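You operate a simulated robot arm through the tools that you are given. There is no shell and no other tool. Be economical: measure what you need, move in short steps, check, and stop when the job is done.

You run a simulated two-armed robot. Do the job below in one go: nothing can be reset, and whatever is moved stays where it is left.

JOB
Feed out 10 cm of tape, then wind the winder to 4 turns.
Fine: the counter must show them; lock the brake again; hold each tool with the other hand while you work it.

The check looks at the end state, three seconds after you hand in, the way a careful person would. Anything else that was tipped, shoved, dropped, spilled or broken makes it a failure.

ROBOT AND FRAMES
Two 7-joint arms with two-finger parallel grippers on one trunk, on a base that drives. Base frame: it is fixed to the floor where the robot stands at the start and does not move with it; the origin is under the middle of the robot, x ahead of it, y to its left, z up. Readings come in m, degrees, newtons and seconds.
The left shoulder is at the start at [0.07, 0.163, 1.195], the right one opposite. With the tool pointing down near the work surface each hand reaches from about 0.38 to 0.88 m from the robot's upright axis, wherever it stands, measured 20 degrees to its own side. Places, roughly: gauge clamp [0.9, 0.1, 0.9]; winder brake [0.6, 0.2, 0.9]. Payload 3.43 kg a hand.
Tool frame (each hand has its own): the origin (TCP) lies between the finger pads and is the grasp point; the fingertips stand 0.034 m ahead of it; z points along the fingers, y is the line along which they close. The gripper opens to 0.128 m. The fingers are 0.024 m wide and 0.012 m thick; the gripper's body (0.048 by 0.13 m) begins 0.096 m behind the TCP.
Orientation is told as [roll, pitch, yaw] about the base's x, y, z axes, in that order, counted from this pose: with the fingers straight down and closing along the base's y, the tool's x points along the base's -x, its y along +y and its z along -z.

CONTROLS
- The arms move only by the tool step_arm. It takes "left_commands", "right_commands" or both (then of equal length, played together; a hand with none holds still); each is text: rows parted by semicolons, each of 7 numbers parted by spaces: the closure in counts, from 0 (fully open) to 255 (shut), then the shift along the base's x, y, z in units of 30 mm (1.0 is 30 mm), then the turn, a rotation vector about the base's x, y, z in units of 4 degrees (1.0 is 4 degrees). In form: hand tx ty tz rx ry rz; .... A call has 1 to 20 rows; each row shifts and turns the commanded pose from where the row before left it. A call with a number of a shift or a turn outside -1 to 1 is refused whole. Rows are played at 5 a second. More than 0.05 m and 8.6 degrees between two rows, or a gripper value outside its range, and nothing of the call is played. A pose out of reach is approached as far as the arm can. The call stops where the force on the tool passes 40 N (or 10 N more than at its start, if that is more) or the arm is blocked; 0.2 s more then pass. Each finger travels about 0.153 m/s and halts on what it meets, pressing with about 43 N; the grip force reading is that of the motor and also rises with nothing between the fingers. The clock runs only during rows and for 0.2 s after the last one: add rows that do not move to give the fingers time. It gives the time, the measured TCP pose, the force on the tool (base axes), the opening and the grip force at its end, in the units of the frame above (readings bear some noise), with the torque about the TCP (base axes, N m) and any sound that the robot's microphone picked up, and new pictures: "views" is both (left out), scene, wrist or none (wrist: the cameras of the hands that moved).
- Cameras (640 x 400 px; columns grow to the right, rows downward): "scene" is now at [0.1369, 0.0068, 1.4159]; the picture's right is [0.08, -1.00, 0.00], its down [-0.64, -0.05, -0.77] and it looks along [0.77, 0.06, -0.64] (base axes); focal length 226 px, centre (320, 200). "left" rides on the left gripper at [0.076, 0.011, -0.16] in its tool frame; the picture's right is [-0.15, 0.99, 0.00], its down [-0.88, -0.13, -0.46] and it looks along [-0.45, -0.07, 0.89] (tool axes); focal length 234 px, centre (320, 200). "right" rides on the right gripper at [0.076, -0.011, -0.16] in its tool frame; the picture's right is [0.15, 0.99, 0.00], its down [-0.88, 0.13, -0.46] and it looks along [-0.45, 0.07, 0.89] (tool axes); focal length 234 px, centre (320, 200). There is no depth. A picture from a camera that has moved, and an enlarged one, comes with that camera's place and axes in the base frame and with its lens.
- lift_body(by): slides the trunk up (or, below 0, down) by that many m; the arms and the scene camera ride with it, the base frame stays. It gives what a move gives, with no picture.
- steer(legs): drives the robot by 1 to 6 legs, each [ahead, left, turn to the left] in m, m and degrees, along the robot's own axes; the way and the turn of a leg run together, so that a leg with both is an arc; at most 1.5 m and 180 degrees a leg. The arms and the cameras ride along, it lands a little off, and it stops where it bumps. It gives what a move gives, and a new picture of the scene camera.
- pan_tilt(pan, tilt): turns the head with the scene camera to pan (to the left, within 86 degrees either way) and tilt (down, from -29 to 69), counted from straight ahead of the robot. It gives what a move gives, and a new picture of the scene camera.
- enlarge(camera, box): a new picture of the part [left, top, right, bottom] of that camera's present view, enlarged. The clock stands still meanwhile.
- hand_in(): hands the job in; it is judged then, once.

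Work in short steps. Places have to be worked out from the pictures, the camera data and where the tool is seen: move nearer, look again, correct. Check each grasp and each placing, and mend what went wrong. You have 120 turns and 260 pictures in all, those below and enlarged ones among them. Open the grippers and draw the arms clear of the work before you hand the job in, unless the task says otherwise; then end with one line.

The tools are called after "Request:" as name(argument=value, ...) on one line, values as JSON. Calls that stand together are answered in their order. step_arm: Moves the arms, as the interface text tells. Its arguments: {"type":"object","properties":{"left_commands":{"type":"string"},"right_commands":{"type":"string"},"views":{"type":"string","enum":["both","scene","wrist","none"]}},"required":[]} The other tools are called the same way: lift_body (by) slides the trunk up or down; steer (legs) drives the base; pan_tilt (pan, tilt) turns the head that bears the scene camera; enlarge (camera, box) takes an enlarged picture of a part of a camera's view; hand_in () hands the job in.

At the start:

```text
clock: 0.0
left_tcp_pos: [0.5445, 0.3238, 1.1866]
left_tool_rot: [0.0, -0.1, 0.0]
left_force: [0.8, 0.9, 0.0]
left_moment: [0.0, 0.03, -0.03]
left_finger_gap: 0.1279
left_grasp_force: 0.0
right_tcp_pos: [0.4272, -0.1078, 1.2672]
right_tool_rot: [0.0, -0.1, 0.0]
right_force: [-0.3, 0.1, -1.1]
right_moment: [0.0, 0.0, 0.03]
right_finger_gap: 0.128
right_grasp_force: 0.0
trunk travel left (down, up): [-0.675, 0.265]
robot x, y, heading: [0.0021, 0.0001, 0.1]
head pan, tilt: [4.6, 39.7]
```

scene: 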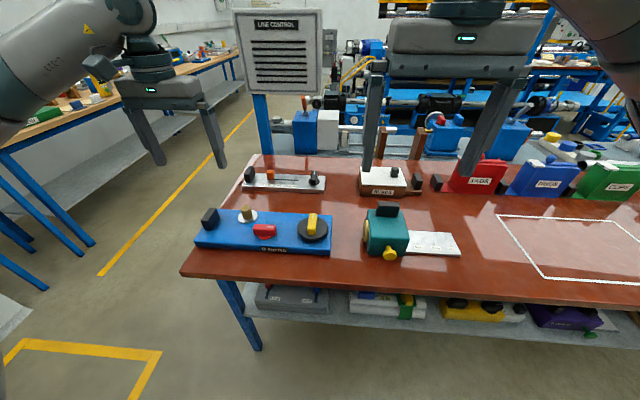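
right: 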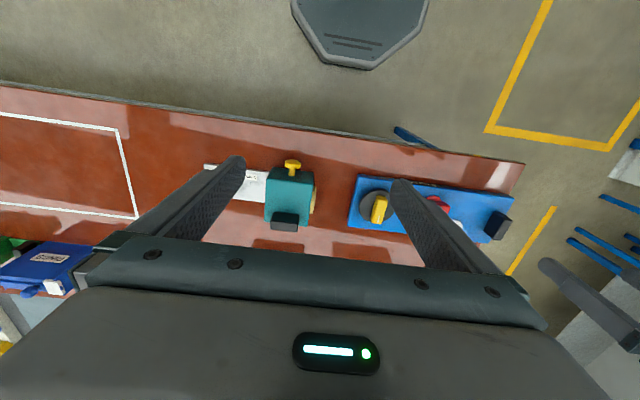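
left: 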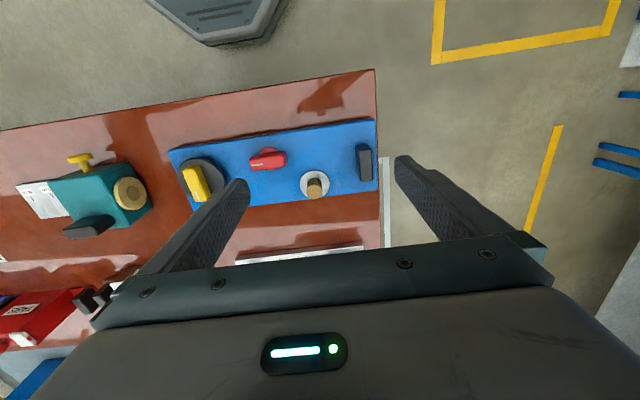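

The scene shows a blue winder, a teal tape feeder, and a sign "Line Control". I enlarge the parts to understand them before moving.

Request:
enlarge(camera="scene", box=[180, 150, 340, 270])

Request:
enlarge(camera="scene", box=[340, 150, 480, 270])

Request:
enlarge(camera="scene", box=[230, 0, 330, 100])

Request:
enlarge(camera="left", box=[0, 100, 400, 280])

```text
3.33 times, centred on (260, 210) of scene
camera zoom: at [0.1369, 0.0068, 1.4159], right [0.08, -1.0, 0.0], down [-0.64, -0.05, -0.77], along [0.77, 0.06, -0.64], focal length 752 px, centre (520, 167)
```

zoom: 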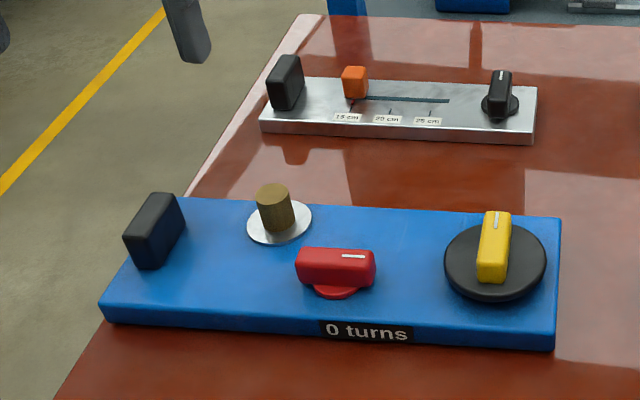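

```text
3.33 times, centred on (410, 210) of scene
camera zoom: at [0.1369, 0.0068, 1.4159], right [0.08, -1.0, 0.0], down [-0.64, -0.05, -0.77], along [0.77, 0.06, -0.64], focal length 752 px, centre (20, 167)
```

zoom: 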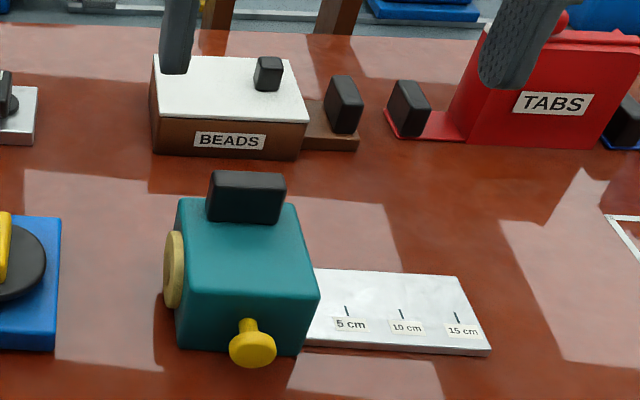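

```text
4.00 times, centred on (280, 50) of scene
camera zoom: at [0.1369, 0.0068, 1.4159], right [0.08, -1.0, 0.0], down [-0.64, -0.05, -0.77], along [0.77, 0.06, -0.64], focal length 902 px, centre (480, 800)
```

zoom: 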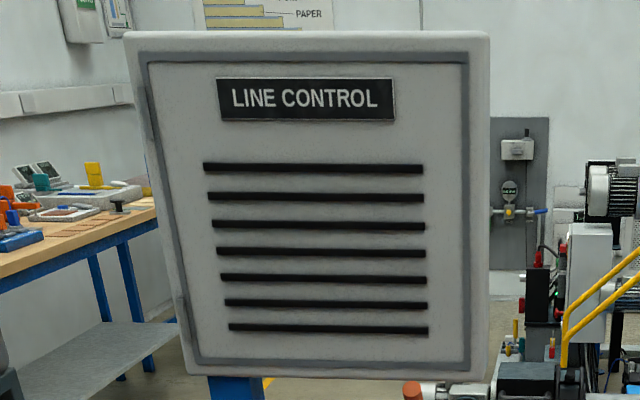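

```text
1.60 times, centred on (200, 190) of left
camera zoom: at [0.4692, 0.3336, 1.3451], right [0.15, 0.99, 0.0], down [0.88, -0.13, 0.46], along [0.45, -0.07, -0.89], focal length 375 px, centre (512, 216)
```

zoom: 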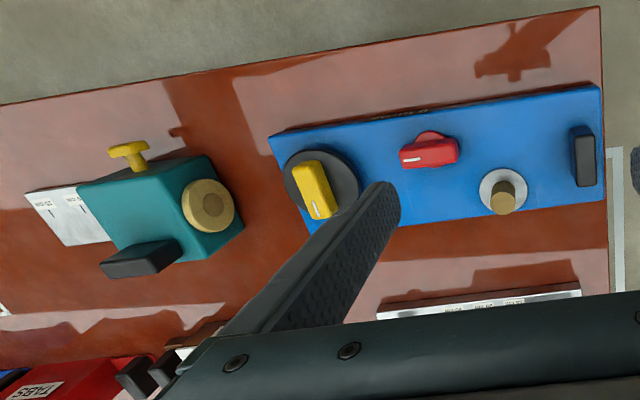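

I see the feeder (teal, plunger/knob at about [0.545,-0.157,0.89], black handle on top) and the winder (handle ~[0.62,0.40], brake ~[0.58,0.21], yellow knob ~[0.62,0.07]). I zoom in on the wrist views for shape details.

Request:
enlarge(camera="right", box=[200, 140, 330, 240])

Request:
enlarge(camera="left", box=[0, 140, 160, 250])

Request:
enlarge(camera="scene", box=[355, 195, 415, 270])

Request:
enlarge(camera="left", box=[160, 120, 400, 240])

```text
4.00 times, centred on (265, 190) of right
camera zoom: at [0.3519, -0.119, 1.4274], right [-0.15, 0.99, 0.0], down [0.88, 0.13, 0.46], along [0.45, 0.07, -0.89], focal length 937 px, centre (540, 240)
```

zoom: 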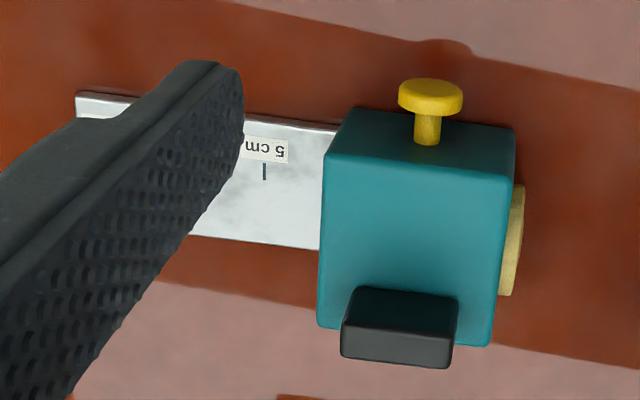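

```text
3.64 times, centred on (80, 195) of left
camera zoom: at [0.4692, 0.3336, 1.3451], right [0.15, 0.99, 0.0], down [0.88, -0.13, 0.46], along [0.45, -0.07, -0.89], focal length 852 px, centre (1193, 218)
```

zoom: 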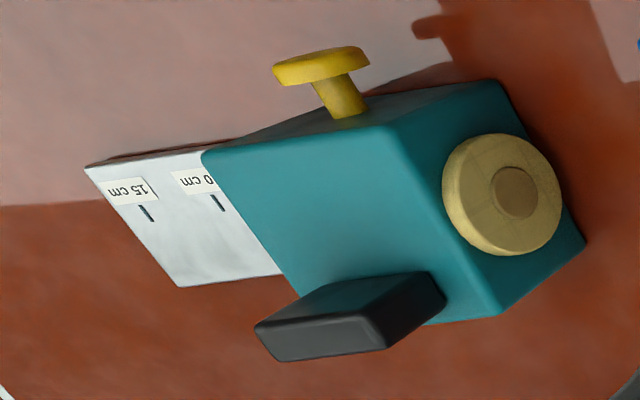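

```text
5.33 times, centred on (385, 232) of scene
camera zoom: at [0.1369, 0.0068, 1.4159], right [0.08, -1.0, 0.0], down [-0.64, -0.05, -0.77], along [0.77, 0.06, -0.64], focal length 1203 px, centre (-27, 27)
```

zoom: 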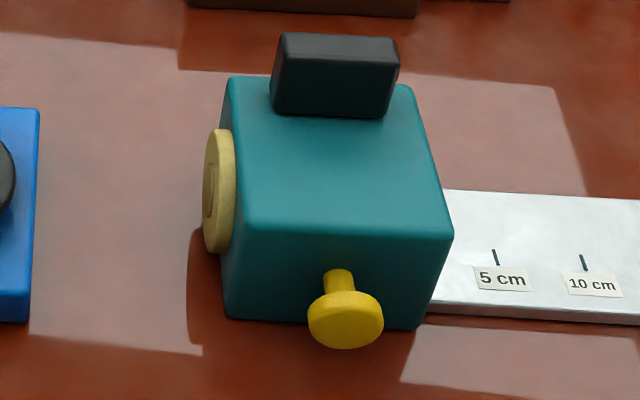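

```text
2.67 times, centred on (280, 180) of left
camera zoom: at [0.4692, 0.3336, 1.3451], right [0.15, 0.99, 0.0], down [0.88, -0.13, 0.46], along [0.45, -0.07, -0.89], focal length 624 px, centre (427, 253)
```

zoom: 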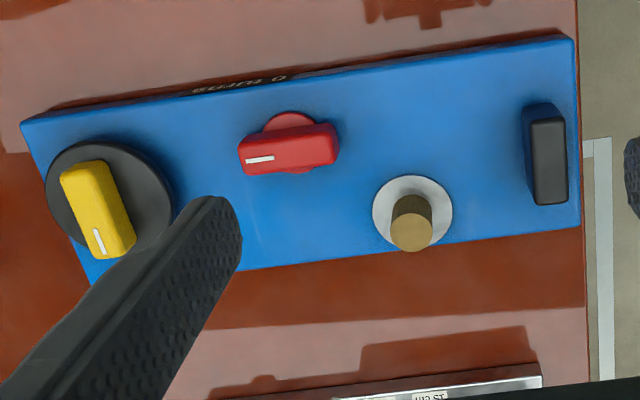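

The handle sits at about [0.668,-0.160], z 0.934–0.967, aligned with the base axes. I drive 0.13 m to the right so that both arms can reach the feeder without crossing.

Request:
steer(legs=[[0, -0.13, 0]])

```text
clock: 1.3
left_tcp_pos: [0.5442, 0.197, 1.1859]
left_tool_rot: [-0.1, 0.0, 0.3]
left_force: [-0.1, -0.1, 0.2]
left_moment: [-0.02, 0.02, 0.0]
left_finger_gap: 0.1279
left_grasp_force: 0.1
right_tcp_pos: [0.4279, -0.2335, 1.2681]
right_tool_rot: [0.1, 0.0, 0.2]
right_force: [-0.2, 0.1, -0.2]
right_moment: [-0.01, -0.01, 0.04]
right_finger_gap: 0.128
right_grasp_force: 0.1
trunk travel left (down, up): [-0.675, 0.265]
robot x, y, heading: [-0.0016, -0.1267, 0.1]
head pan, tilt: [4.6, 39.7]
camera scene: at [0.1372, -0.1205, 1.4159], right [0.08, -1.0, 0.0], down [-0.64, -0.05, -0.77], along [0.77, 0.06, -0.64], focal length 226 px, centre (320, 200)
```

scene: 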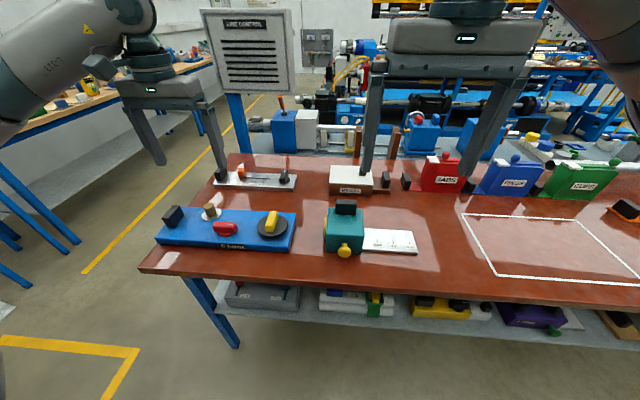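

Moving the right hand away to the right while the left hand travels to above the feeder handle at ~[0.668,-0.16,1.10].

Request:
step_arm(left_commands="0 0.345 -0.99 -0.2 0 0 0;0 0.345 -0.99 -0.2 0 0 0;0 0.345 -0.99 -0.2 0 0 0;0 0.345 -0.99 -0.2 0 0 0;0 0.345 -0.99 -0.2 0 0 0;0 0.345 -0.99 -0.2 0 0 0;0 0.345 -0.99 -0.2 0 0 0;0 0.345 -0.99 -0.2 0 0 0;0 0.345 -0.99 -0.2 0 0 0;0 0.345 -0.99 -0.2 0 0 0;0 0.345 -0.99 -0.2 0 0 0;0 0.345 -0.99 -0.2 0 0 0;0 0 0 0 0 0 0", right_commands="0 0 -0.8 -0.8 0 0 0;0 0 -0.8 -0.8 0 0 0;0 0 -0.8 -0.8 0 0 0;0 0 -0.8 -0.8 0 0 0;0 0 -0.8 -0.8 0 0 0;0 0 -0.8 0 0 0 0;0 0 0 0 0 0 0;0 0 0 0 0 0 0;0 0 0 0 0 0 0;0 0 0 0 0 0 0;0 0 0 0 0 0 0;0 0 0 0 0 0 0;0 0 0 0 0 0 0")

```text
clock: 4.1
left_tcp_pos: [0.6695, -0.1606, 1.1145]
left_tool_rot: [-0.1, 0.0, 0.3]
left_force: [-0.8, 0.2, 0.8]
left_moment: [-0.01, -0.01, -0.03]
left_finger_gap: 0.1279
left_grasp_force: 0.0
right_tcp_pos: [0.4286, -0.3785, 1.1481]
right_tool_rot: [0.2, 0.0, 0.2]
right_force: [-0.2, 0.0, -0.8]
right_moment: [-0.01, -0.03, -0.02]
right_finger_gap: 0.1281
right_grasp_force: 0.0
trunk travel left (down, up): [-0.675, 0.265]
robot x, y, heading: [-0.0017, -0.1313, -0.0]
head pan, tilt: [4.6, 39.7]
camera scene: at [0.137, -0.1206, 1.4159], right [0.08, -1.0, 0.0], down [-0.64, -0.05, -0.77], along [0.77, 0.06, -0.64], focal length 226 px, centre (320, 200)
camera right: at [0.354, -0.3898, 1.308], right [-0.15, 0.99, 0.0], down [0.88, 0.13, 0.46], along [0.45, 0.07, -0.89], focal length 234 px, centre (320, 200)
camera left: at [0.5937, -0.1497, 1.2734], right [0.14, 0.99, 0.0], down [0.88, -0.12, 0.46], along [0.45, -0.07, -0.89], focal length 234 px, centre (320, 200)
```

scene: 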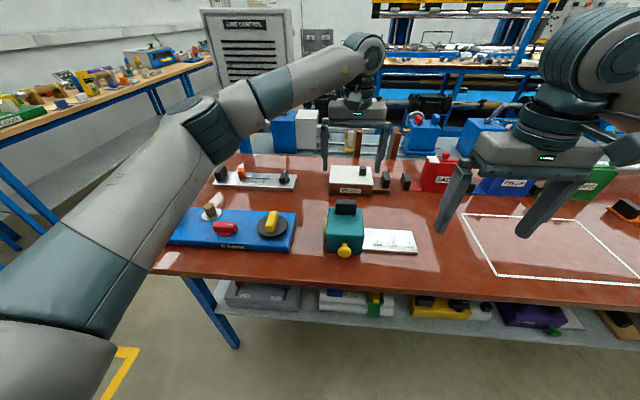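
right: 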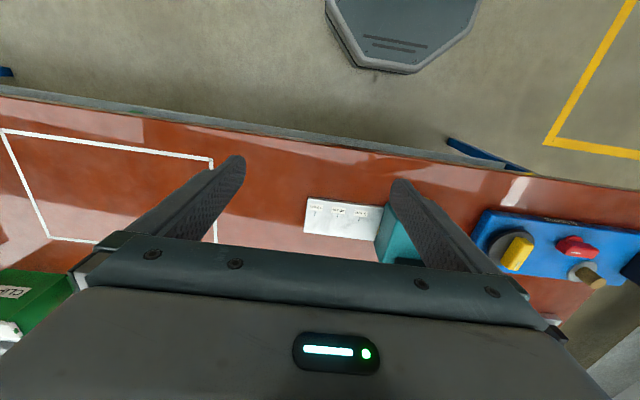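
left: 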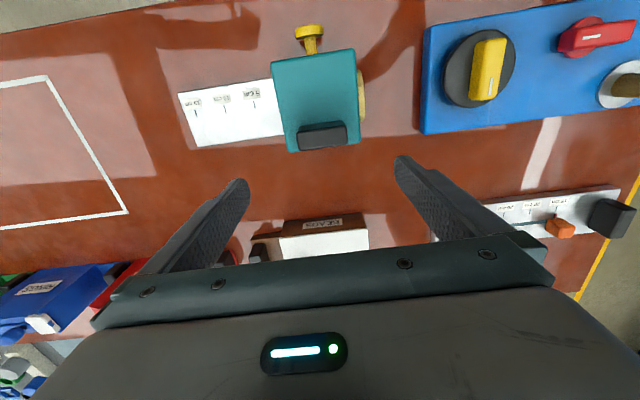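

The handle is in the left camera's view; I zoom in to fix its centre exactly.

Request:
enlarge(camera="left", box=[240, 10, 400, 170])

Request:
enlarge(camera="scene", box=[300, 180, 440, 270])

```text
2.50 times, centred on (320, 90) of left
camera zoom: at [0.5937, -0.1497, 1.2734], right [0.14, 0.99, 0.0], down [0.88, -0.12, 0.46], along [0.45, -0.07, -0.89], focal length 585 px, centre (320, 475)
```

zoom: 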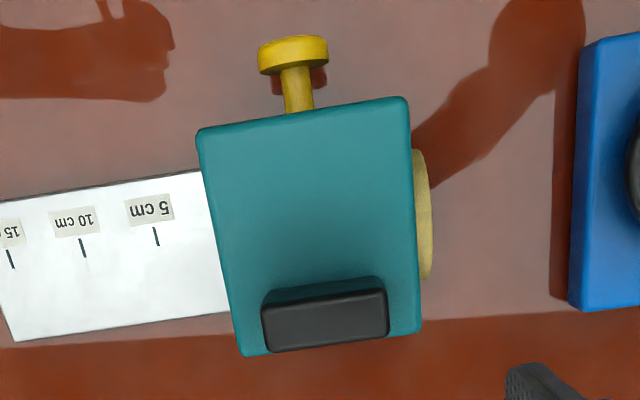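

```text
4.44 times, centred on (370, 225) of scene
camera zoom: at [0.137, -0.1206, 1.4159], right [0.08, -1.0, 0.0], down [-0.64, -0.05, -0.77], along [0.77, 0.06, -0.64], focal length 1003 px, centre (98, 89)
```

zoom: 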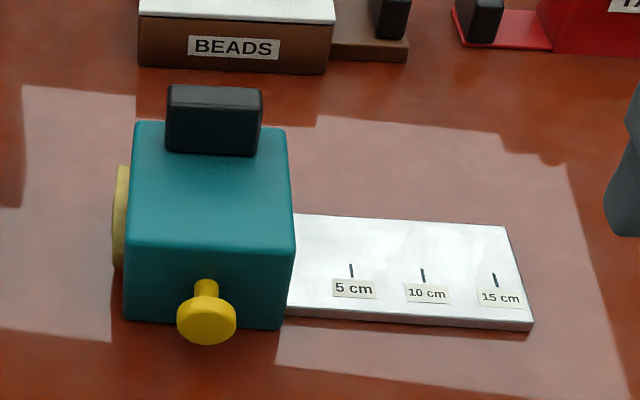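

Triangulating: handle centre [0.656,-0.157], top z≈0.985; plunger head ≈[0.534,-0.158,0.895]. I lower the open left hand around the handle.

Request:
step_arm(left_commands="0 -0.45 0.12 0 0 0 0;0 0 0 -0.9 0 0 0;0 0 0 -0.9 0 0 0;0 0 0 -0.9 0 0 0;0 0 0 -0.9 0 0 0;0 0 0 -0.85 0 0 0;0 0 0 0 0 0 0")

```text
clock: 5.7
left_tcp_pos: [0.6535, -0.1572, 0.982]
left_tool_rot: [0.0, 0.0, 0.3]
left_force: [0.4, -0.3, 0.0]
left_moment: [0.03, 0.01, -0.01]
left_finger_gap: 0.1281
left_grasp_force: 0.1
right_tcp_pos: [0.4298, -0.379, 1.1489]
right_tool_rot: [0.2, -0.1, 0.3]
right_force: [0.6, 0.3, 0.0]
right_moment: [0.0, -0.01, -0.02]
right_finger_gap: 0.1278
right_grasp_force: 0.0
trunk travel left (down, up): [-0.675, 0.265]
robot x, y, heading: [-0.0019, -0.1273, 0.2]
head pan, tilt: [4.6, 39.7]
camera scene: at [0.1369, -0.1219, 1.416], right [0.08, -1.0, 0.0], down [-0.64, -0.05, -0.77], along [0.77, 0.06, -0.64], focal length 226 px, centre (320, 200)
camera left: at [0.5781, -0.1463, 1.1401], right [0.14, 0.99, 0.0], down [0.88, -0.13, 0.46], along [0.45, -0.07, -0.89], focal length 234 px, centre (320, 200)
```

scene: 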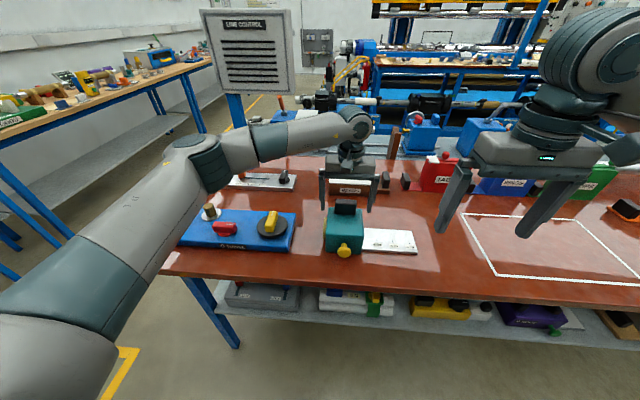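
left: 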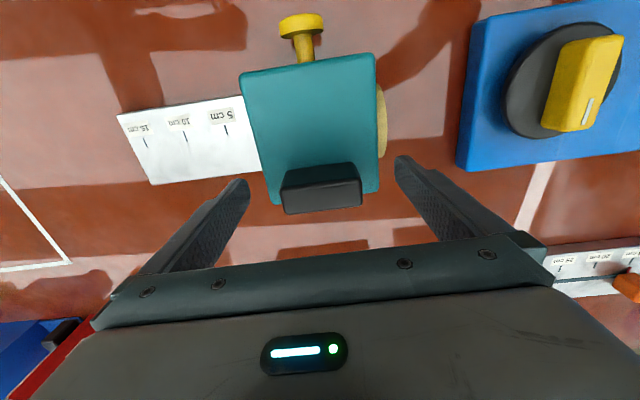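

The handle is centred between the fingers within ~1 mm. I shift 3 mm ahead and close in stages.

Request:
step_arm(left_commands="0 0.1 0.04 0 0 0 0;60 0 0 0 0 0 0;110 0 0 0 0 0 0;130 0 0 0 0 0 0;150 0 0 0 0 0 0;150 0 0 0 0 0 0", views="wrist")

```text
clock: 7.1
left_tcp_pos: [0.6577, -0.156, 0.9799]
left_tool_rot: [0.0, 0.0, 0.3]
left_force: [0.8, -0.6, 0.6]
left_moment: [0.0, -0.01, -0.08]
left_finger_gap: 0.0645
left_grasp_force: 43.1
right_tcp_pos: [0.4295, -0.3789, 1.1487]
right_tool_rot: [0.1, 0.0, 0.2]
right_force: [-0.1, -0.1, 0.2]
right_moment: [0.01, -0.01, 0.0]
right_finger_gap: 0.128
right_grasp_force: 0.1
trunk travel left (down, up): [-0.675, 0.265]
robot x, y, heading: [-0.0012, -0.1296, 0.4]
head pan, tilt: [4.6, 39.7]
camera left: at [0.5815, -0.145, 1.1399], right [0.14, 0.99, 0.0], down [0.88, -0.13, 0.46], along [0.45, -0.07, -0.89], focal length 234 px, centre (320, 200)
```

left: 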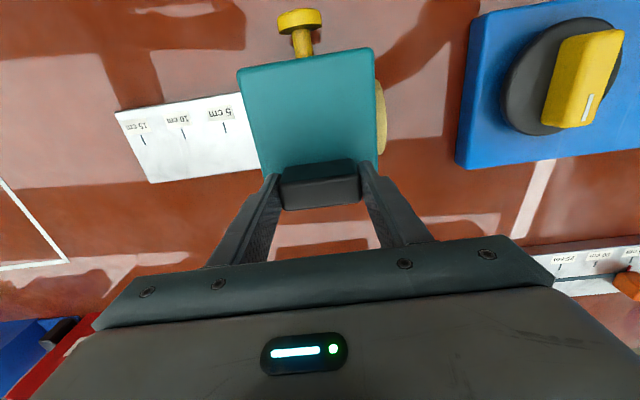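

Held firmly (gap 0.0645). Now I tilt the right hand forward 52° with closed fingers and bring it in front of the plunger.

Request:
step_arm(right_commands="120 0 0.4 -0.5 0 -1 0;255 0 0.4 -0.5 0 -1 0;255 0 0.5 -0.5 0 -1 0;255 0 0.5 -0.5 0 -1 0;255 0 0.5 -0.5 0 -1 0;255 0 0.5 -0.5 0 -1 0;255 0 0.5 -0.5 0 -1 0;255 0 0.5 -0.5 0 -1 0;255 0 0.5 -0.5 0 -1 0;255 0 0.5 -0.5 0 -1 0;255 0 0.5 -0.5 0 -1 0;255 0 0.5 -0.5 0 -1 0;255 0 0.5 -0.5 0 -1 0;255 0 0 0 0 0 0")

```text
clock: 10.1
left_tcp_pos: [0.6577, -0.1561, 0.9818]
left_tool_rot: [0.0, 0.0, 0.3]
left_force: [1.1, -0.1, 1.3]
left_moment: [0.06, 0.13, -0.08]
left_finger_gap: 0.0647
left_grasp_force: 42.9
right_tcp_pos: [0.4937, -0.1661, 0.9676]
right_tool_rot: [-0.1, -52.0, 0.3]
right_force: [0.0, -0.5, -0.6]
right_moment: [0.01, -0.01, -0.03]
right_finger_gap: 0.0002
right_grasp_force: 32.7
right hand out of reach, approached as far as the arm can: row 5, 6, 7, 8, 9, 10
trunk travel left (down, up): [-0.675, 0.265]
robot x, y, heading: [0.0016, -0.1278, 0.3]
head pan, tilt: [4.6, 39.7]
camera scene: at [0.137, -0.1221, 1.4159], right [0.08, -1.0, 0.0], down [-0.64, -0.05, -0.77], along [0.77, 0.06, -0.64], focal length 226 px, centre (320, 200)
camera right: at [0.3213, -0.1778, 1.0062], right [-0.09, 0.99, -0.12], down [0.18, 0.13, 0.97], along [0.98, 0.07, -0.19], focal length 234 px, centre (320, 200)
```

scene: 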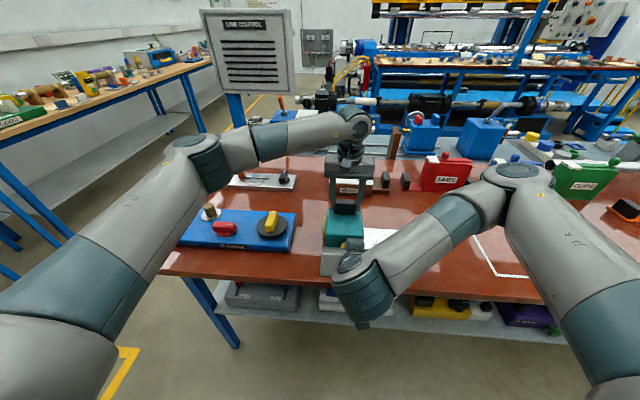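
right: 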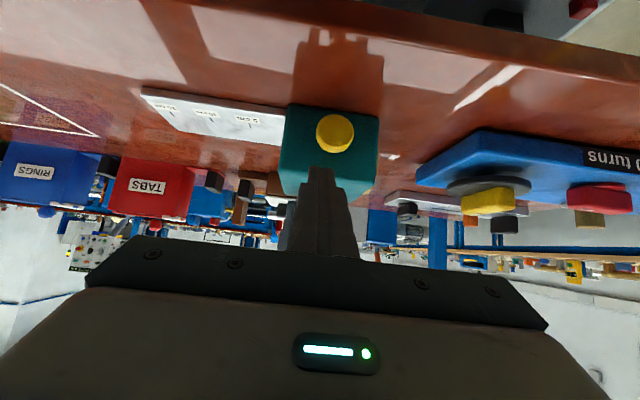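

The plunger head confirms at ≈[0.53,-0.157,0.897]; my fingertip is above and right of it at [0.521,-0.166,0.947]. I back off and come down in front of it.

Request:
step_arm(right_commands="255 -0.7 0.13 0 0 0 0;255 -0.3 0.13 -0.6 0 0 0;255 0 0 -0.6 0 0 0;255 0 0 -0.5 0 0 0;255 0 0 0 0 0 0")

```text
clock: 11.3
left_tcp_pos: [0.656, -0.1555, 0.9808]
left_tool_rot: [0.0, 0.0, 0.3]
left_force: [-1.1, 1.6, 0.3]
left_moment: [0.28, 0.09, 0.0]
left_finger_gap: 0.0647
left_grasp_force: 43.2
right_tcp_pos: [0.4647, -0.157, 0.9155]
right_tool_rot: [-0.1, -52.0, 0.4]
right_force: [0.3, -1.1, 0.1]
right_moment: [0.02, -0.01, -0.02]
right_finger_gap: 0.0
right_grasp_force: 33.2
right hand out of reach, approached as far as the arm can: row 1
trunk travel left (down, up): [-0.675, 0.265]
robot x, y, heading: [-0.0007, -0.1279, 0.2]
head pan, tilt: [4.6, 39.7]
camera scene: at [0.1369, -0.1215, 1.4159], right [0.08, -1.0, 0.0], down [-0.64, -0.05, -0.77], along [0.77, 0.06, -0.64], focal length 226 px, centre (320, 200)
camera right: at [0.2933, -0.1682, 0.9547], right [-0.09, 0.99, -0.12], down [0.18, 0.13, 0.97], along [0.98, 0.07, -0.19], focal length 234 px, centre (320, 200)
```

scene: 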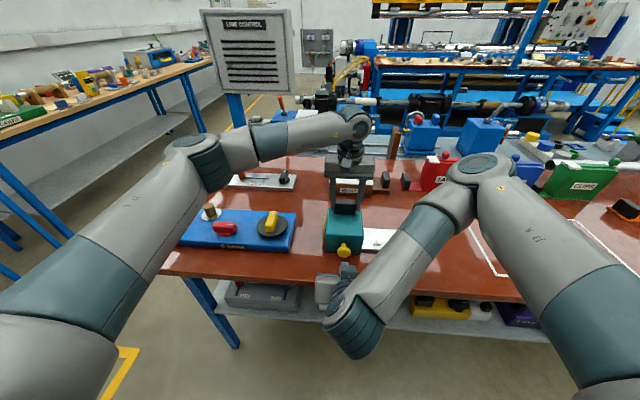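
right: 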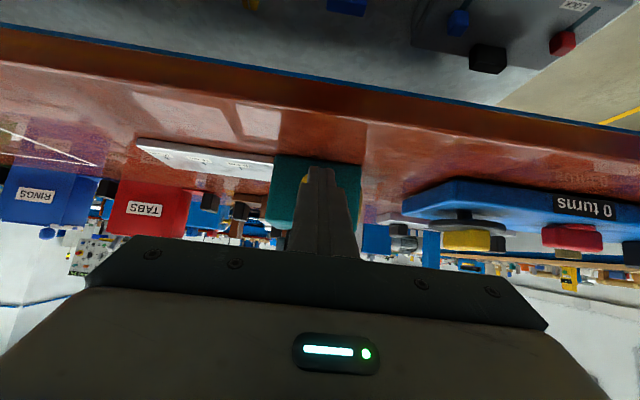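

Now advance to contact with the plunger gently and then press a little at a time.

Request:
step_arm(right_commands="255 0.5 0 0 0 0 0;255 0.5 0 0 0 0 0;255 0.2 0 0 0 0 0;255 0 0 0 0 0 0", views="none")

Request:
enlarge(camera="scene", box=[300, 190, 440, 280])

```text
clock: 12.3
left_tcp_pos: [0.6568, -0.1555, 0.9807]
left_tool_rot: [0.0, 0.0, 0.3]
left_force: [2.6, 1.7, 0.7]
left_moment: [0.25, 0.2, -0.05]
left_finger_gap: 0.0649
left_grasp_force: 43.0
right_tcp_pos: [0.5027, -0.1585, 0.9161]
right_tool_rot: [-0.1, -52.1, 0.4]
right_force: [-3.6, 0.3, -0.3]
right_moment: [-0.04, 0.04, 0.0]
right_finger_gap: 0.0001
right_grasp_force: 32.9
trunk travel left (down, up): [-0.675, 0.265]
robot x, y, heading: [0.0009, -0.1271, 0.1]
head pan, tilt: [4.6, 39.7]
```

```text
4.44 times, centred on (370, 235) of scene
camera zoom: at [0.1371, -0.1217, 1.4159], right [0.08, -1.0, 0.0], down [-0.64, -0.05, -0.77], along [0.77, 0.06, -0.64], focal length 1003 px, centre (98, 44)
```

zoom: 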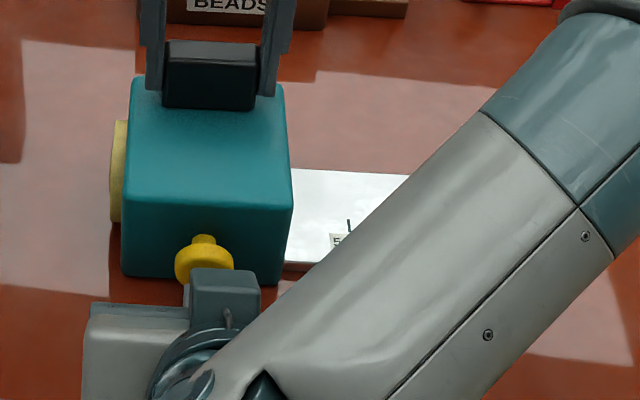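

In contact (3.6 N). I press on ~8 mm.

Request:
step_arm(right_commands="255 0.15 0 0 0 0 0;255 0.15 0 0 0 0 0;255 0 0 0 0 0 0", views="none")

Request:
enlarge(camera="scene", box=[300, 190, 440, 280])

```text
clock: 13.1
left_tcp_pos: [0.6588, -0.1549, 0.9806]
left_tool_rot: [0.0, 0.0, 0.3]
left_force: [4.8, 1.2, 1.9]
left_moment: [0.15, 0.0, -0.05]
left_finger_gap: 0.0646
left_grasp_force: 42.6
right_tcp_pos: [0.5118, -0.1568, 0.9169]
right_tool_rot: [-0.1, -51.9, 0.3]
right_force: [-6.8, -1.3, -2.4]
right_moment: [-0.03, 0.11, -0.02]
right_finger_gap: 0.0
right_grasp_force: 33.1
trunk travel left (down, up): [-0.675, 0.265]
robot x, y, heading: [-0.0008, -0.1303, -0.1]
head pan, tilt: [4.6, 39.7]
heard: click
```

```text
4.44 times, centred on (370, 235) of scene
camera zoom: at [0.1374, -0.1218, 1.4159], right [0.08, -1.0, 0.0], down [-0.64, -0.05, -0.77], along [0.77, 0.06, -0.64], focal length 1003 px, centre (98, 44)
```

zoom: 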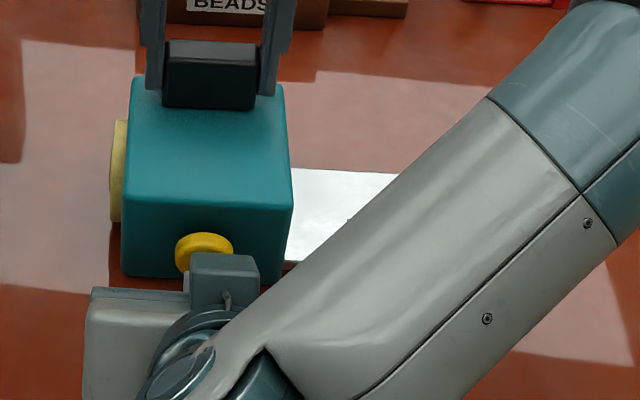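

A click was heard. I release the plunger and look for the tape.

Request:
step_arm(right_commands="255 -0.5 0 0 0 0 0;255 -0.5 0 0 0 0 0;255 -0.2 0 0 0 0 0;255 0 0 0 0 0 0", views="none")

Request:
enlarge(camera="scene", box=[300, 190, 440, 280])

Request:
enlarge(camera="left", box=[90, 0, 390, 190])

```text
clock: 14.1
left_tcp_pos: [0.6566, -0.1556, 0.9809]
left_tool_rot: [0.0, 0.0, 0.4]
left_force: [-0.5, -0.1, 1.4]
left_moment: [0.0, -0.26, -0.1]
left_finger_gap: 0.0647
left_grasp_force: 42.6
right_tcp_pos: [0.4759, -0.1561, 0.9163]
right_tool_rot: [-0.1, -52.1, 0.2]
right_force: [-0.4, 0.2, 0.0]
right_moment: [-0.01, -0.01, 0.04]
right_finger_gap: 0.0002
right_grasp_force: 33.1
trunk travel left (down, up): [-0.675, 0.265]
robot x, y, heading: [-0.0003, -0.1282, 0.2]
head pan, tilt: [4.6, 39.7]
```

```text
4.44 times, centred on (370, 235) of scene
camera zoom: at [0.1371, -0.1217, 1.4159], right [0.08, -1.0, 0.0], down [-0.64, -0.05, -0.77], along [0.77, 0.06, -0.64], focal length 1003 px, centre (98, 44)
```

zoom: 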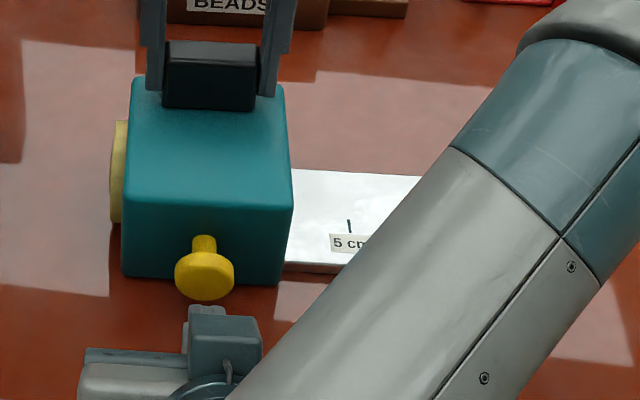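

```text
2.11 times, centred on (240, 95) of left
camera zoom: at [0.5813, -0.1449, 1.1399], right [0.14, 0.99, 0.0], down [0.88, -0.13, 0.46], along [0.45, -0.07, -0.89], focal length 493 px, centre (488, 421)
```

zoom: 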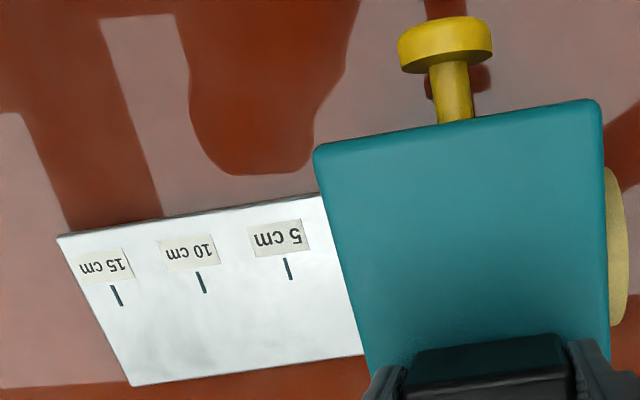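

No tape is visible yet; the stroke may have been incomplete. I press again, deeper, and look while it is held in.

Request:
step_arm(right_commands="255 0.5 0 0 0 0 0;255 0.5 0 0 0 0 0;255 0.2 0 0 0 0 0;255 0.2 0 0 0 0 0;255 0.2 0 0 0 0 0;255 0 0 0 0 0 0", views="none")

Request:
enlarge(camera="left", box=[90, 0, 390, 190])

```text
clock: 15.5
left_tcp_pos: [0.6588, -0.1546, 0.9825]
left_tool_rot: [-0.1, -0.2, 0.4]
left_force: [28.2, -1.1, 2.8]
left_moment: [0.18, -1.49, 0.25]
left_finger_gap: 0.0645
left_grasp_force: 42.8
right_tcp_pos: [0.5206, -0.1575, 0.9158]
right_tool_rot: [-0.1, -51.7, 0.5]
right_force: [-31.0, 2.5, 2.1]
right_moment: [0.17, 0.3, 0.12]
right_finger_gap: 0.0002
right_grasp_force: 32.3
trunk travel left (down, up): [-0.675, 0.265]
robot x, y, heading: [0.0017, -0.1316, 0.4]
head pan, tilt: [4.6, 39.7]
heard: click
```

```text
2.11 times, centred on (240, 95) of left
camera zoom: at [0.5818, -0.144, 1.141], right [0.14, 0.99, 0.0], down [0.88, -0.12, 0.46], along [0.46, -0.06, -0.89], focal length 493 px, centre (488, 421)
```

zoom: 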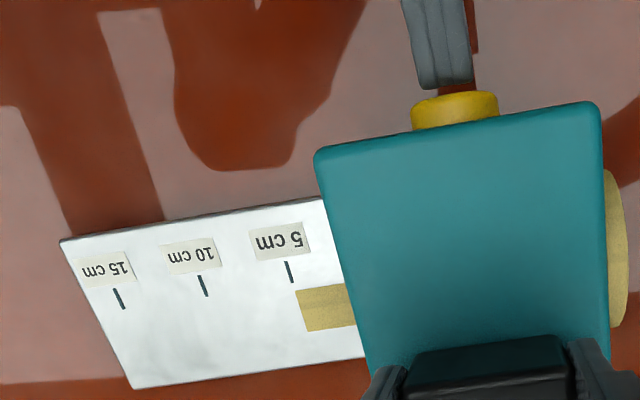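

Tape has come out, its end about at the 5 cm mark. I release and check again.

Request:
step_arm(right_commands="255 -0.5 0 0 0 0 0;255 -0.5 0 0 0 0 0;255 -0.5 0 0 0 0 0;255 0 0 0 0 0 0", views="none")

Request:
enlarge(camera="left", box=[110, 80, 270, 190])

```text
clock: 16.5
left_tcp_pos: [0.6567, -0.1556, 0.9822]
left_tool_rot: [0.0, 0.0, 0.3]
left_force: [1.5, -1.0, 13.1]
left_moment: [0.02, 1.38, -0.04]
left_finger_gap: 0.0644
left_grasp_force: 42.6
right_tcp_pos: [0.4775, -0.1572, 0.9163]
right_tool_rot: [-0.1, -52.1, 0.2]
right_force: [-1.2, 0.4, -0.6]
right_moment: [-0.01, 0.0, 0.05]
right_finger_gap: 0.0001
right_grasp_force: 33.1
trunk travel left (down, up): [-0.675, 0.265]
robot x, y, heading: [-0.0014, -0.127, -0.2]
head pan, tilt: [4.6, 39.7]
```

```text
3.64 times, centred on (190, 135) of left
camera zoom: at [0.5802, -0.1453, 1.1406], right [0.14, 0.99, 0.0], down [0.88, -0.13, 0.46], along [0.45, -0.07, -0.89], focal length 852 px, centre (793, 436)
```

zoom: 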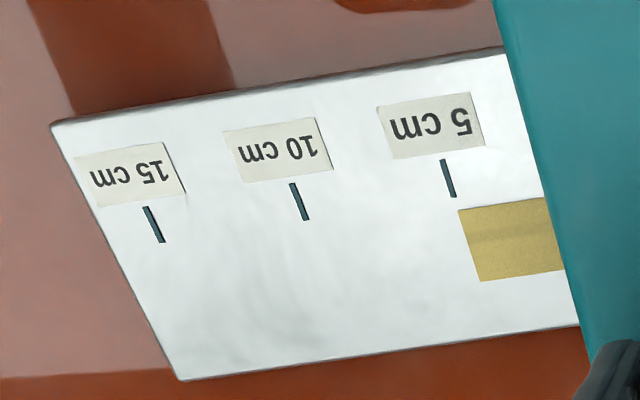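

The tape end lies exactly on the 5 cm line. I give one press like the first (to the click) and check what a single press feeds.

Request:
step_arm(right_commands="255 0.5 0 0 0 0 0;255 0.5 0 0 0 0 0;255 0.2 0 0 0 0 0;255 0.1 0 0 0 0 0;255 0 0 0 0 0 0;255 -0.5 0 0 0 0 0;255 -0.5 0 0 0 0 0;255 -0.3 0 0 0 0 0;255 0 0 0 0 0 0", views="none")

Request:
enlarge(camera="left", box=[110, 80, 270, 190])

```text
clock: 18.5
left_tcp_pos: [0.6575, -0.1567, 0.9831]
left_tool_rot: [0.0, -0.1, 0.4]
left_force: [-0.2, -4.3, 7.3]
left_moment: [-0.23, 1.02, 0.2]
left_finger_gap: 0.0646
left_grasp_force: 43.1
right_tcp_pos: [0.478, -0.1558, 0.9166]
right_tool_rot: [-0.1, -52.0, 0.3]
right_force: [0.1, 0.2, -0.5]
right_moment: [0.0, -0.02, 0.0]
right_finger_gap: 0.0
right_grasp_force: 33.4
trunk travel left (down, up): [-0.675, 0.265]
robot x, y, heading: [0.0029, -0.1288, 0.1]
head pan, tilt: [4.6, 39.7]
heard: click
```

```text
3.64 times, centred on (190, 135) of left
camera zoom: at [0.5809, -0.1452, 1.1402], right [0.14, 0.99, 0.0], down [0.88, -0.13, 0.46], along [0.45, -0.06, -0.89], focal length 852 px, centre (793, 436)
```

zoom: 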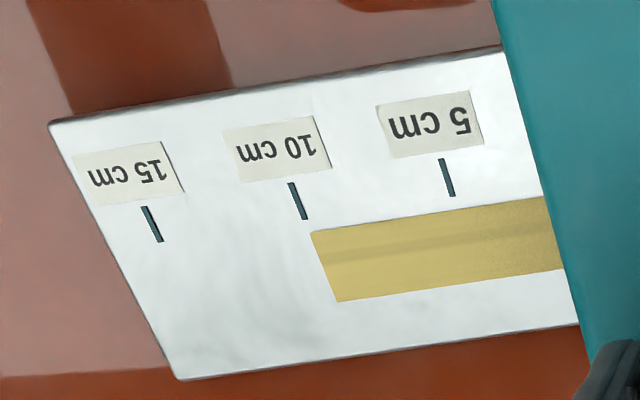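

The tape end now lies exactly at the 10 cm line. I draw the right hand back, release the handle with the left, and lift clear.

Request:
step_arm(left_commands="140 0 0 0 0 0 0;100 0 0 0 0 0 0;50 0 0 0 0 0 0;0 0 0 0 0 0 0;0 0 0 0 0 0 0;0 0 0 0.8 0 0 0;0 0 0 0.9 0 0 0;0 0 0 0.9 0 0 0;0 0 0 0.9 0 0 0;0 0 0 0.9 0 0 0", right_commands="255 -0.4 -0.3 0.1 0 0 0;255 0 -0.6 0.5 0 0 0;255 0 -0.9 0.5 0 0 0;255 0 -0.9 0.5 0 1 0;255 0 -0.9 0.5 0 1 0;255 0 -0.9 0.5 0 1 0;255 0 -0.9 0.5 0 1 0;255 0 0 0.5 0 1 0;255 0 0 0.5 0 1 0;255 0 0 0.5 0 1 0")

```text
clock: 20.7
left_tcp_pos: [0.6576, -0.158, 1.1137]
left_tool_rot: [0.0, 0.0, 0.3]
left_force: [-0.1, -0.3, 0.5]
left_moment: [0.02, 0.0, -0.01]
left_finger_gap: 0.1282
left_grasp_force: 0.1
right_tcp_pos: [0.5143, -0.2877, 1.0378]
right_tool_rot: [0.1, -23.9, 0.2]
right_force: [-0.4, -0.1, -0.1]
right_moment: [0.03, 0.0, 0.01]
right_finger_gap: 0.0
right_grasp_force: 33.6
right hand out of reach, approached as far as the arm can: row 2, 3, 4, 5, 6
trunk travel left (down, up): [-0.675, 0.265]
robot x, y, heading: [0.0009, -0.1282, 0.0]
head pan, tilt: [4.6, 39.7]
camera scene: at [0.1367, -0.1225, 1.4159], right [0.08, -1.0, 0.0], down [-0.64, -0.05, -0.77], along [0.77, 0.06, -0.64], focal length 226 px, centre (320, 200)
camera right: at [0.38, -0.2989, 1.1519], right [-0.14, 0.99, -0.06], down [0.62, 0.13, 0.77], along [0.77, 0.07, -0.63], focal length 234 px, centre (320, 200)
camera left: at [0.5812, -0.1469, 1.273], right [0.14, 0.99, 0.0], down [0.88, -0.13, 0.46], along [0.45, -0.06, -0.89], focal length 234 px, centre (320, 200)
```

scene: 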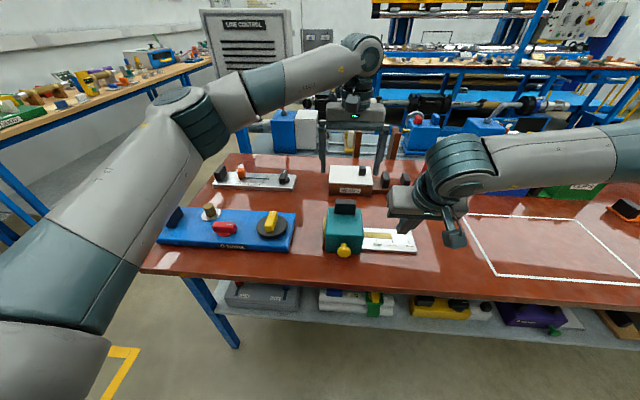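
right: 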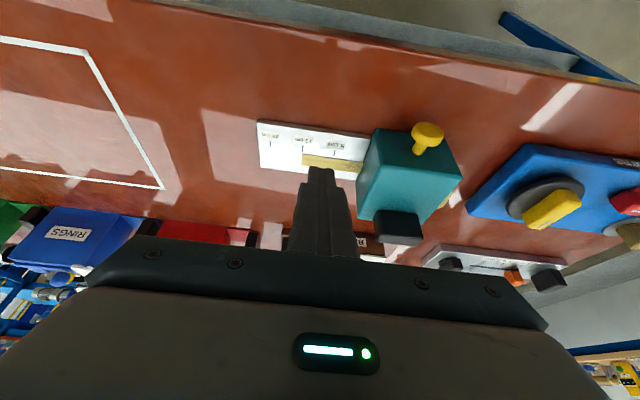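
left: 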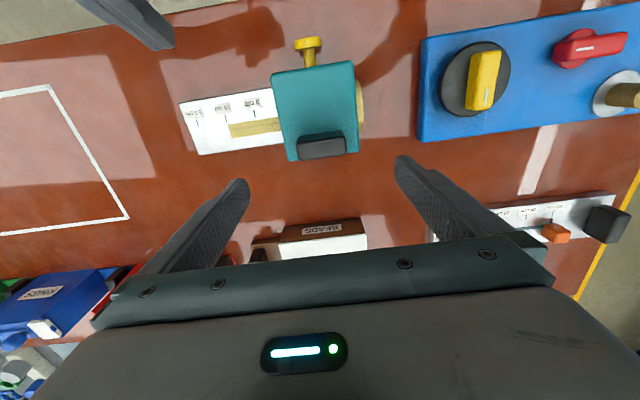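

Feeder done. I raise both hands and level the right one before driving left to the winder.

Request:
step_arm(left_commands="0 -0.5 0.8 0.6 0 0 0;0 -0.5 0.8 0.6 0 0 0;0 -0.5 0.8 0.6 0 0 0;0 -0.5 0.8 0.6 0 0 0;0 0 0.8 0 0 0 0;0 0 0.8 0 0 0 0;0 0 0 0 0 0 0", right_commands="128 0 0 0.8 0 1 0;0 0 0 0.8 0 1 0;0 0 0 0.8 0 1 0;0 -0.5 0 0.8 0 1 0;0 -0.5 0 0.8 0 1 0;0 -0.5 0 0.6 0 1 0;0 0 0 0 0 0 0", views="none")

Request:
steer(legs=[[0, 0.33, 0]])

```text
clock: 22.3
left_tcp_pos: [0.5977, -0.0116, 1.1853]
left_tool_rot: [-0.1, 0.1, 0.2]
left_force: [0.3, 0.3, 0.1]
left_moment: [0.02, -0.02, 0.0]
left_finger_gap: 0.128
left_grasp_force: 0.1
right_tcp_pos: [0.4701, -0.2891, 1.1739]
right_tool_rot: [0.2, 0.2, 0.3]
right_force: [-0.3, 0.7, 0.1]
right_moment: [0.01, 0.03, 0.02]
right_finger_gap: 0.1281
right_grasp_force: 0.1
trunk travel left (down, up): [-0.675, 0.265]
robot x, y, heading: [0.0006, -0.1304, 0.3]
head pan, tilt: [4.6, 39.7]
```

```text
clock: 24.5
left_tcp_pos: [0.5965, 0.3243, 1.1853]
left_tool_rot: [0.0, 0.0, 0.0]
left_force: [-0.3, 0.5, 0.3]
left_moment: [0.01, 0.02, -0.01]
left_finger_gap: 0.1279
left_grasp_force: 0.1
right_tcp_pos: [0.4685, 0.0496, 1.1737]
right_tool_rot: [0.2, 0.0, 0.0]
right_force: [0.1, -0.4, -1.0]
right_moment: [0.0, 0.03, 0.0]
right_finger_gap: 0.1284
right_grasp_force: 0.0
trunk travel left (down, up): [-0.675, 0.265]
robot x, y, heading: [-0.001, 0.2095, -0.2]
head pan, tilt: [4.6, 39.7]
camera scene: at [0.1365, 0.216, 1.4159], right [0.08, -1.0, 0.0], down [-0.64, -0.05, -0.77], along [0.77, 0.06, -0.64], focal length 226 px, centre (320, 200)
```

scene: 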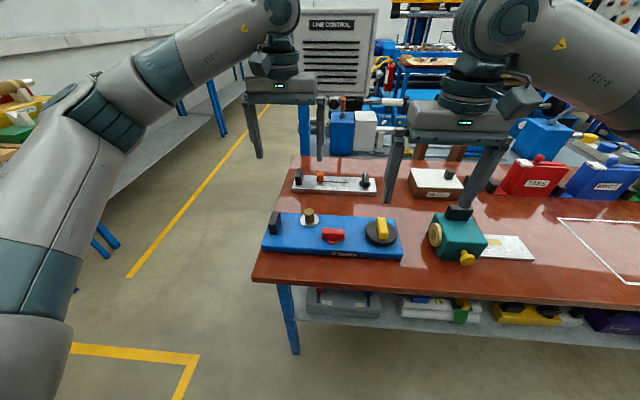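

I zoom the scene view to locate the winder parts.

Request:
enlarge(camera="scene", box=[250, 190, 410, 270])

Request:
enlarge(camera="left", box=[140, 0, 500, 200])

Request:
enlarge(camera="right", box=[240, 60, 600, 260])

```text
4.00 times, centred on (330, 230) of scene
camera zoom: at [0.1365, 0.216, 1.4159], right [0.08, -1.0, 0.0], down [-0.64, -0.05, -0.77], along [0.77, 0.06, -0.64], focal length 902 px, centre (280, 80)
```

zoom: 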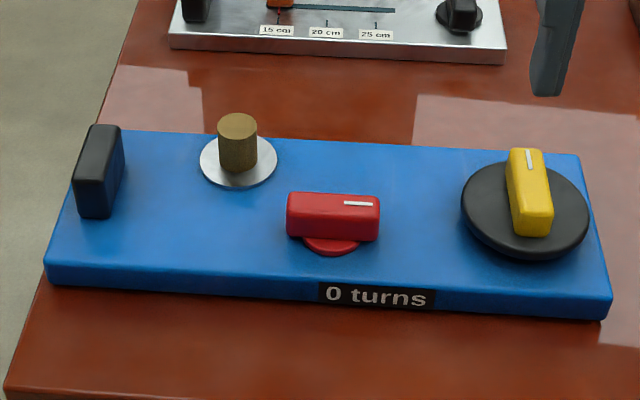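

```text
1.78 times, centred on (320, 100) of left
camera zoom: at [0.5207, 0.3354, 1.3437], right [0.14, 0.99, 0.0], down [0.88, -0.13, 0.46], along [0.45, -0.07, -0.89], focal length 416 px, centre (320, 378)
```

zoom: 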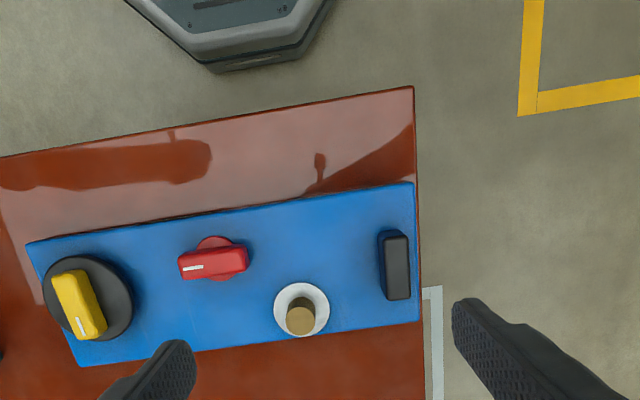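

```text
1.78 times, centred on (420, 160) of right
camera zoom: at [0.3935, 0.0375, 1.3337], right [-0.15, 0.99, 0.0], down [0.88, 0.13, 0.46], along [0.45, 0.07, -0.89], focal length 416 px, centre (142, 271)
```

zoom: 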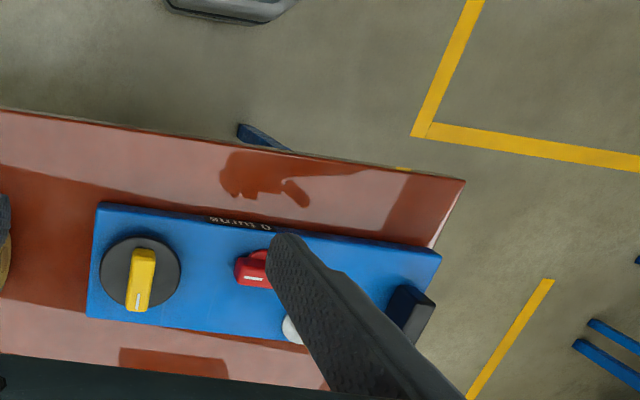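

The winder handle is at about [0.617,0.394], top z≈0.936, plate top z≈0.881. I move the left hand above it and look; the right hand moves towards above the brake area too.

Request:
step_arm(left_commands="0 0.17 0.58 -0.9 0 0 0;0 0.17 0.58 -0.9 0 0 0;0 0.17 0.58 -0.9 0 0 0;0 0.17 0.58 -0.9 0 0 0;0 0 0 -0.9 0 0 0;0 0 0 0 0 0 0", views="wrist")

```text
clock: 25.9
left_tcp_pos: [0.6189, 0.396, 1.0493]
left_tool_rot: [0.0, 0.0, 0.1]
left_force: [-0.9, -0.3, 0.0]
left_moment: [-0.04, 0.0, -0.02]
left_finger_gap: 0.128
left_grasp_force: 0.0
right_tcp_pos: [0.4682, 0.0489, 1.1747]
right_tool_rot: [0.2, -0.1, 0.0]
right_force: [-0.1, 0.5, 0.0]
right_moment: [-0.01, 0.01, -0.02]
right_finger_gap: 0.128
right_grasp_force: 0.1
trunk travel left (down, up): [-0.675, 0.265]
robot x, y, heading: [0.0009, 0.2121, 0.0]
head pan, tilt: [4.6, 39.7]
camera left: at [0.5422, 0.4054, 1.2076], right [0.14, 0.99, 0.0], down [0.88, -0.13, 0.46], along [0.45, -0.07, -0.89], focal length 234 px, centre (320, 200)
```

left: 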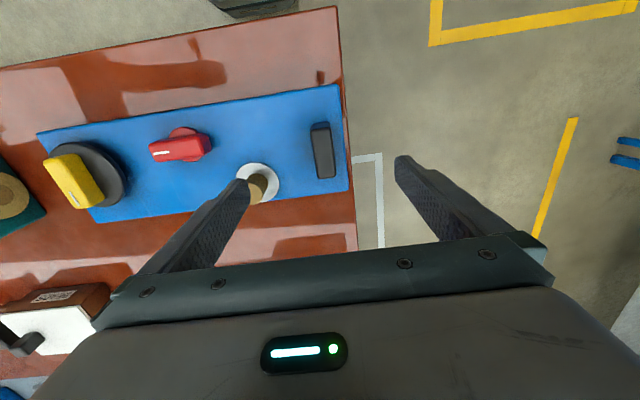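

The handle is at [0.617,0.398]. I descend around it with the fingers partly closed.

Request:
step_arm(left_commands="80 -0.05 0.06 -0.9 0 0 0;80 0 0 -0.9 0 0 0;80 0 0 -0.9 0 0 0;80 0 0 -0.9 0 0 0;80 0 0 -0.4 0 0 0;80 0 0 0 0 0 0", views="wrist")

```text
clock: 27.3
left_tcp_pos: [0.6158, 0.3967, 0.9287]
left_tool_rot: [0.0, 0.0, 0.1]
left_force: [-0.9, -0.9, -1.1]
left_moment: [-0.03, -0.02, 0.03]
left_finger_gap: 0.088
left_grasp_force: 0.0
right_tcp_pos: [0.4685, 0.0491, 1.1745]
right_tool_rot: [0.2, 0.0, 0.0]
right_force: [-0.1, 0.0, -0.5]
right_moment: [0.0, 0.02, -0.01]
right_finger_gap: 0.1282
right_grasp_force: 0.0
trunk travel left (down, up): [-0.675, 0.265]
robot x, y, heading: [0.0018, 0.2076, -0.2]
head pan, tilt: [4.6, 39.7]
camera left: at [0.5401, 0.4075, 1.0873], right [0.14, 0.99, 0.0], down [0.88, -0.13, 0.46], along [0.45, -0.07, -0.89], focal length 234 px, centre (320, 200)
```

left: 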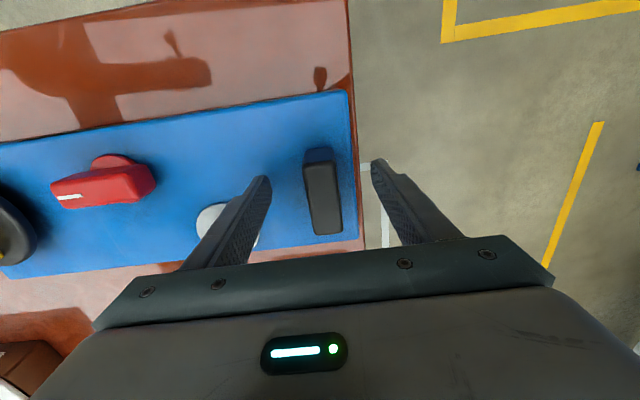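

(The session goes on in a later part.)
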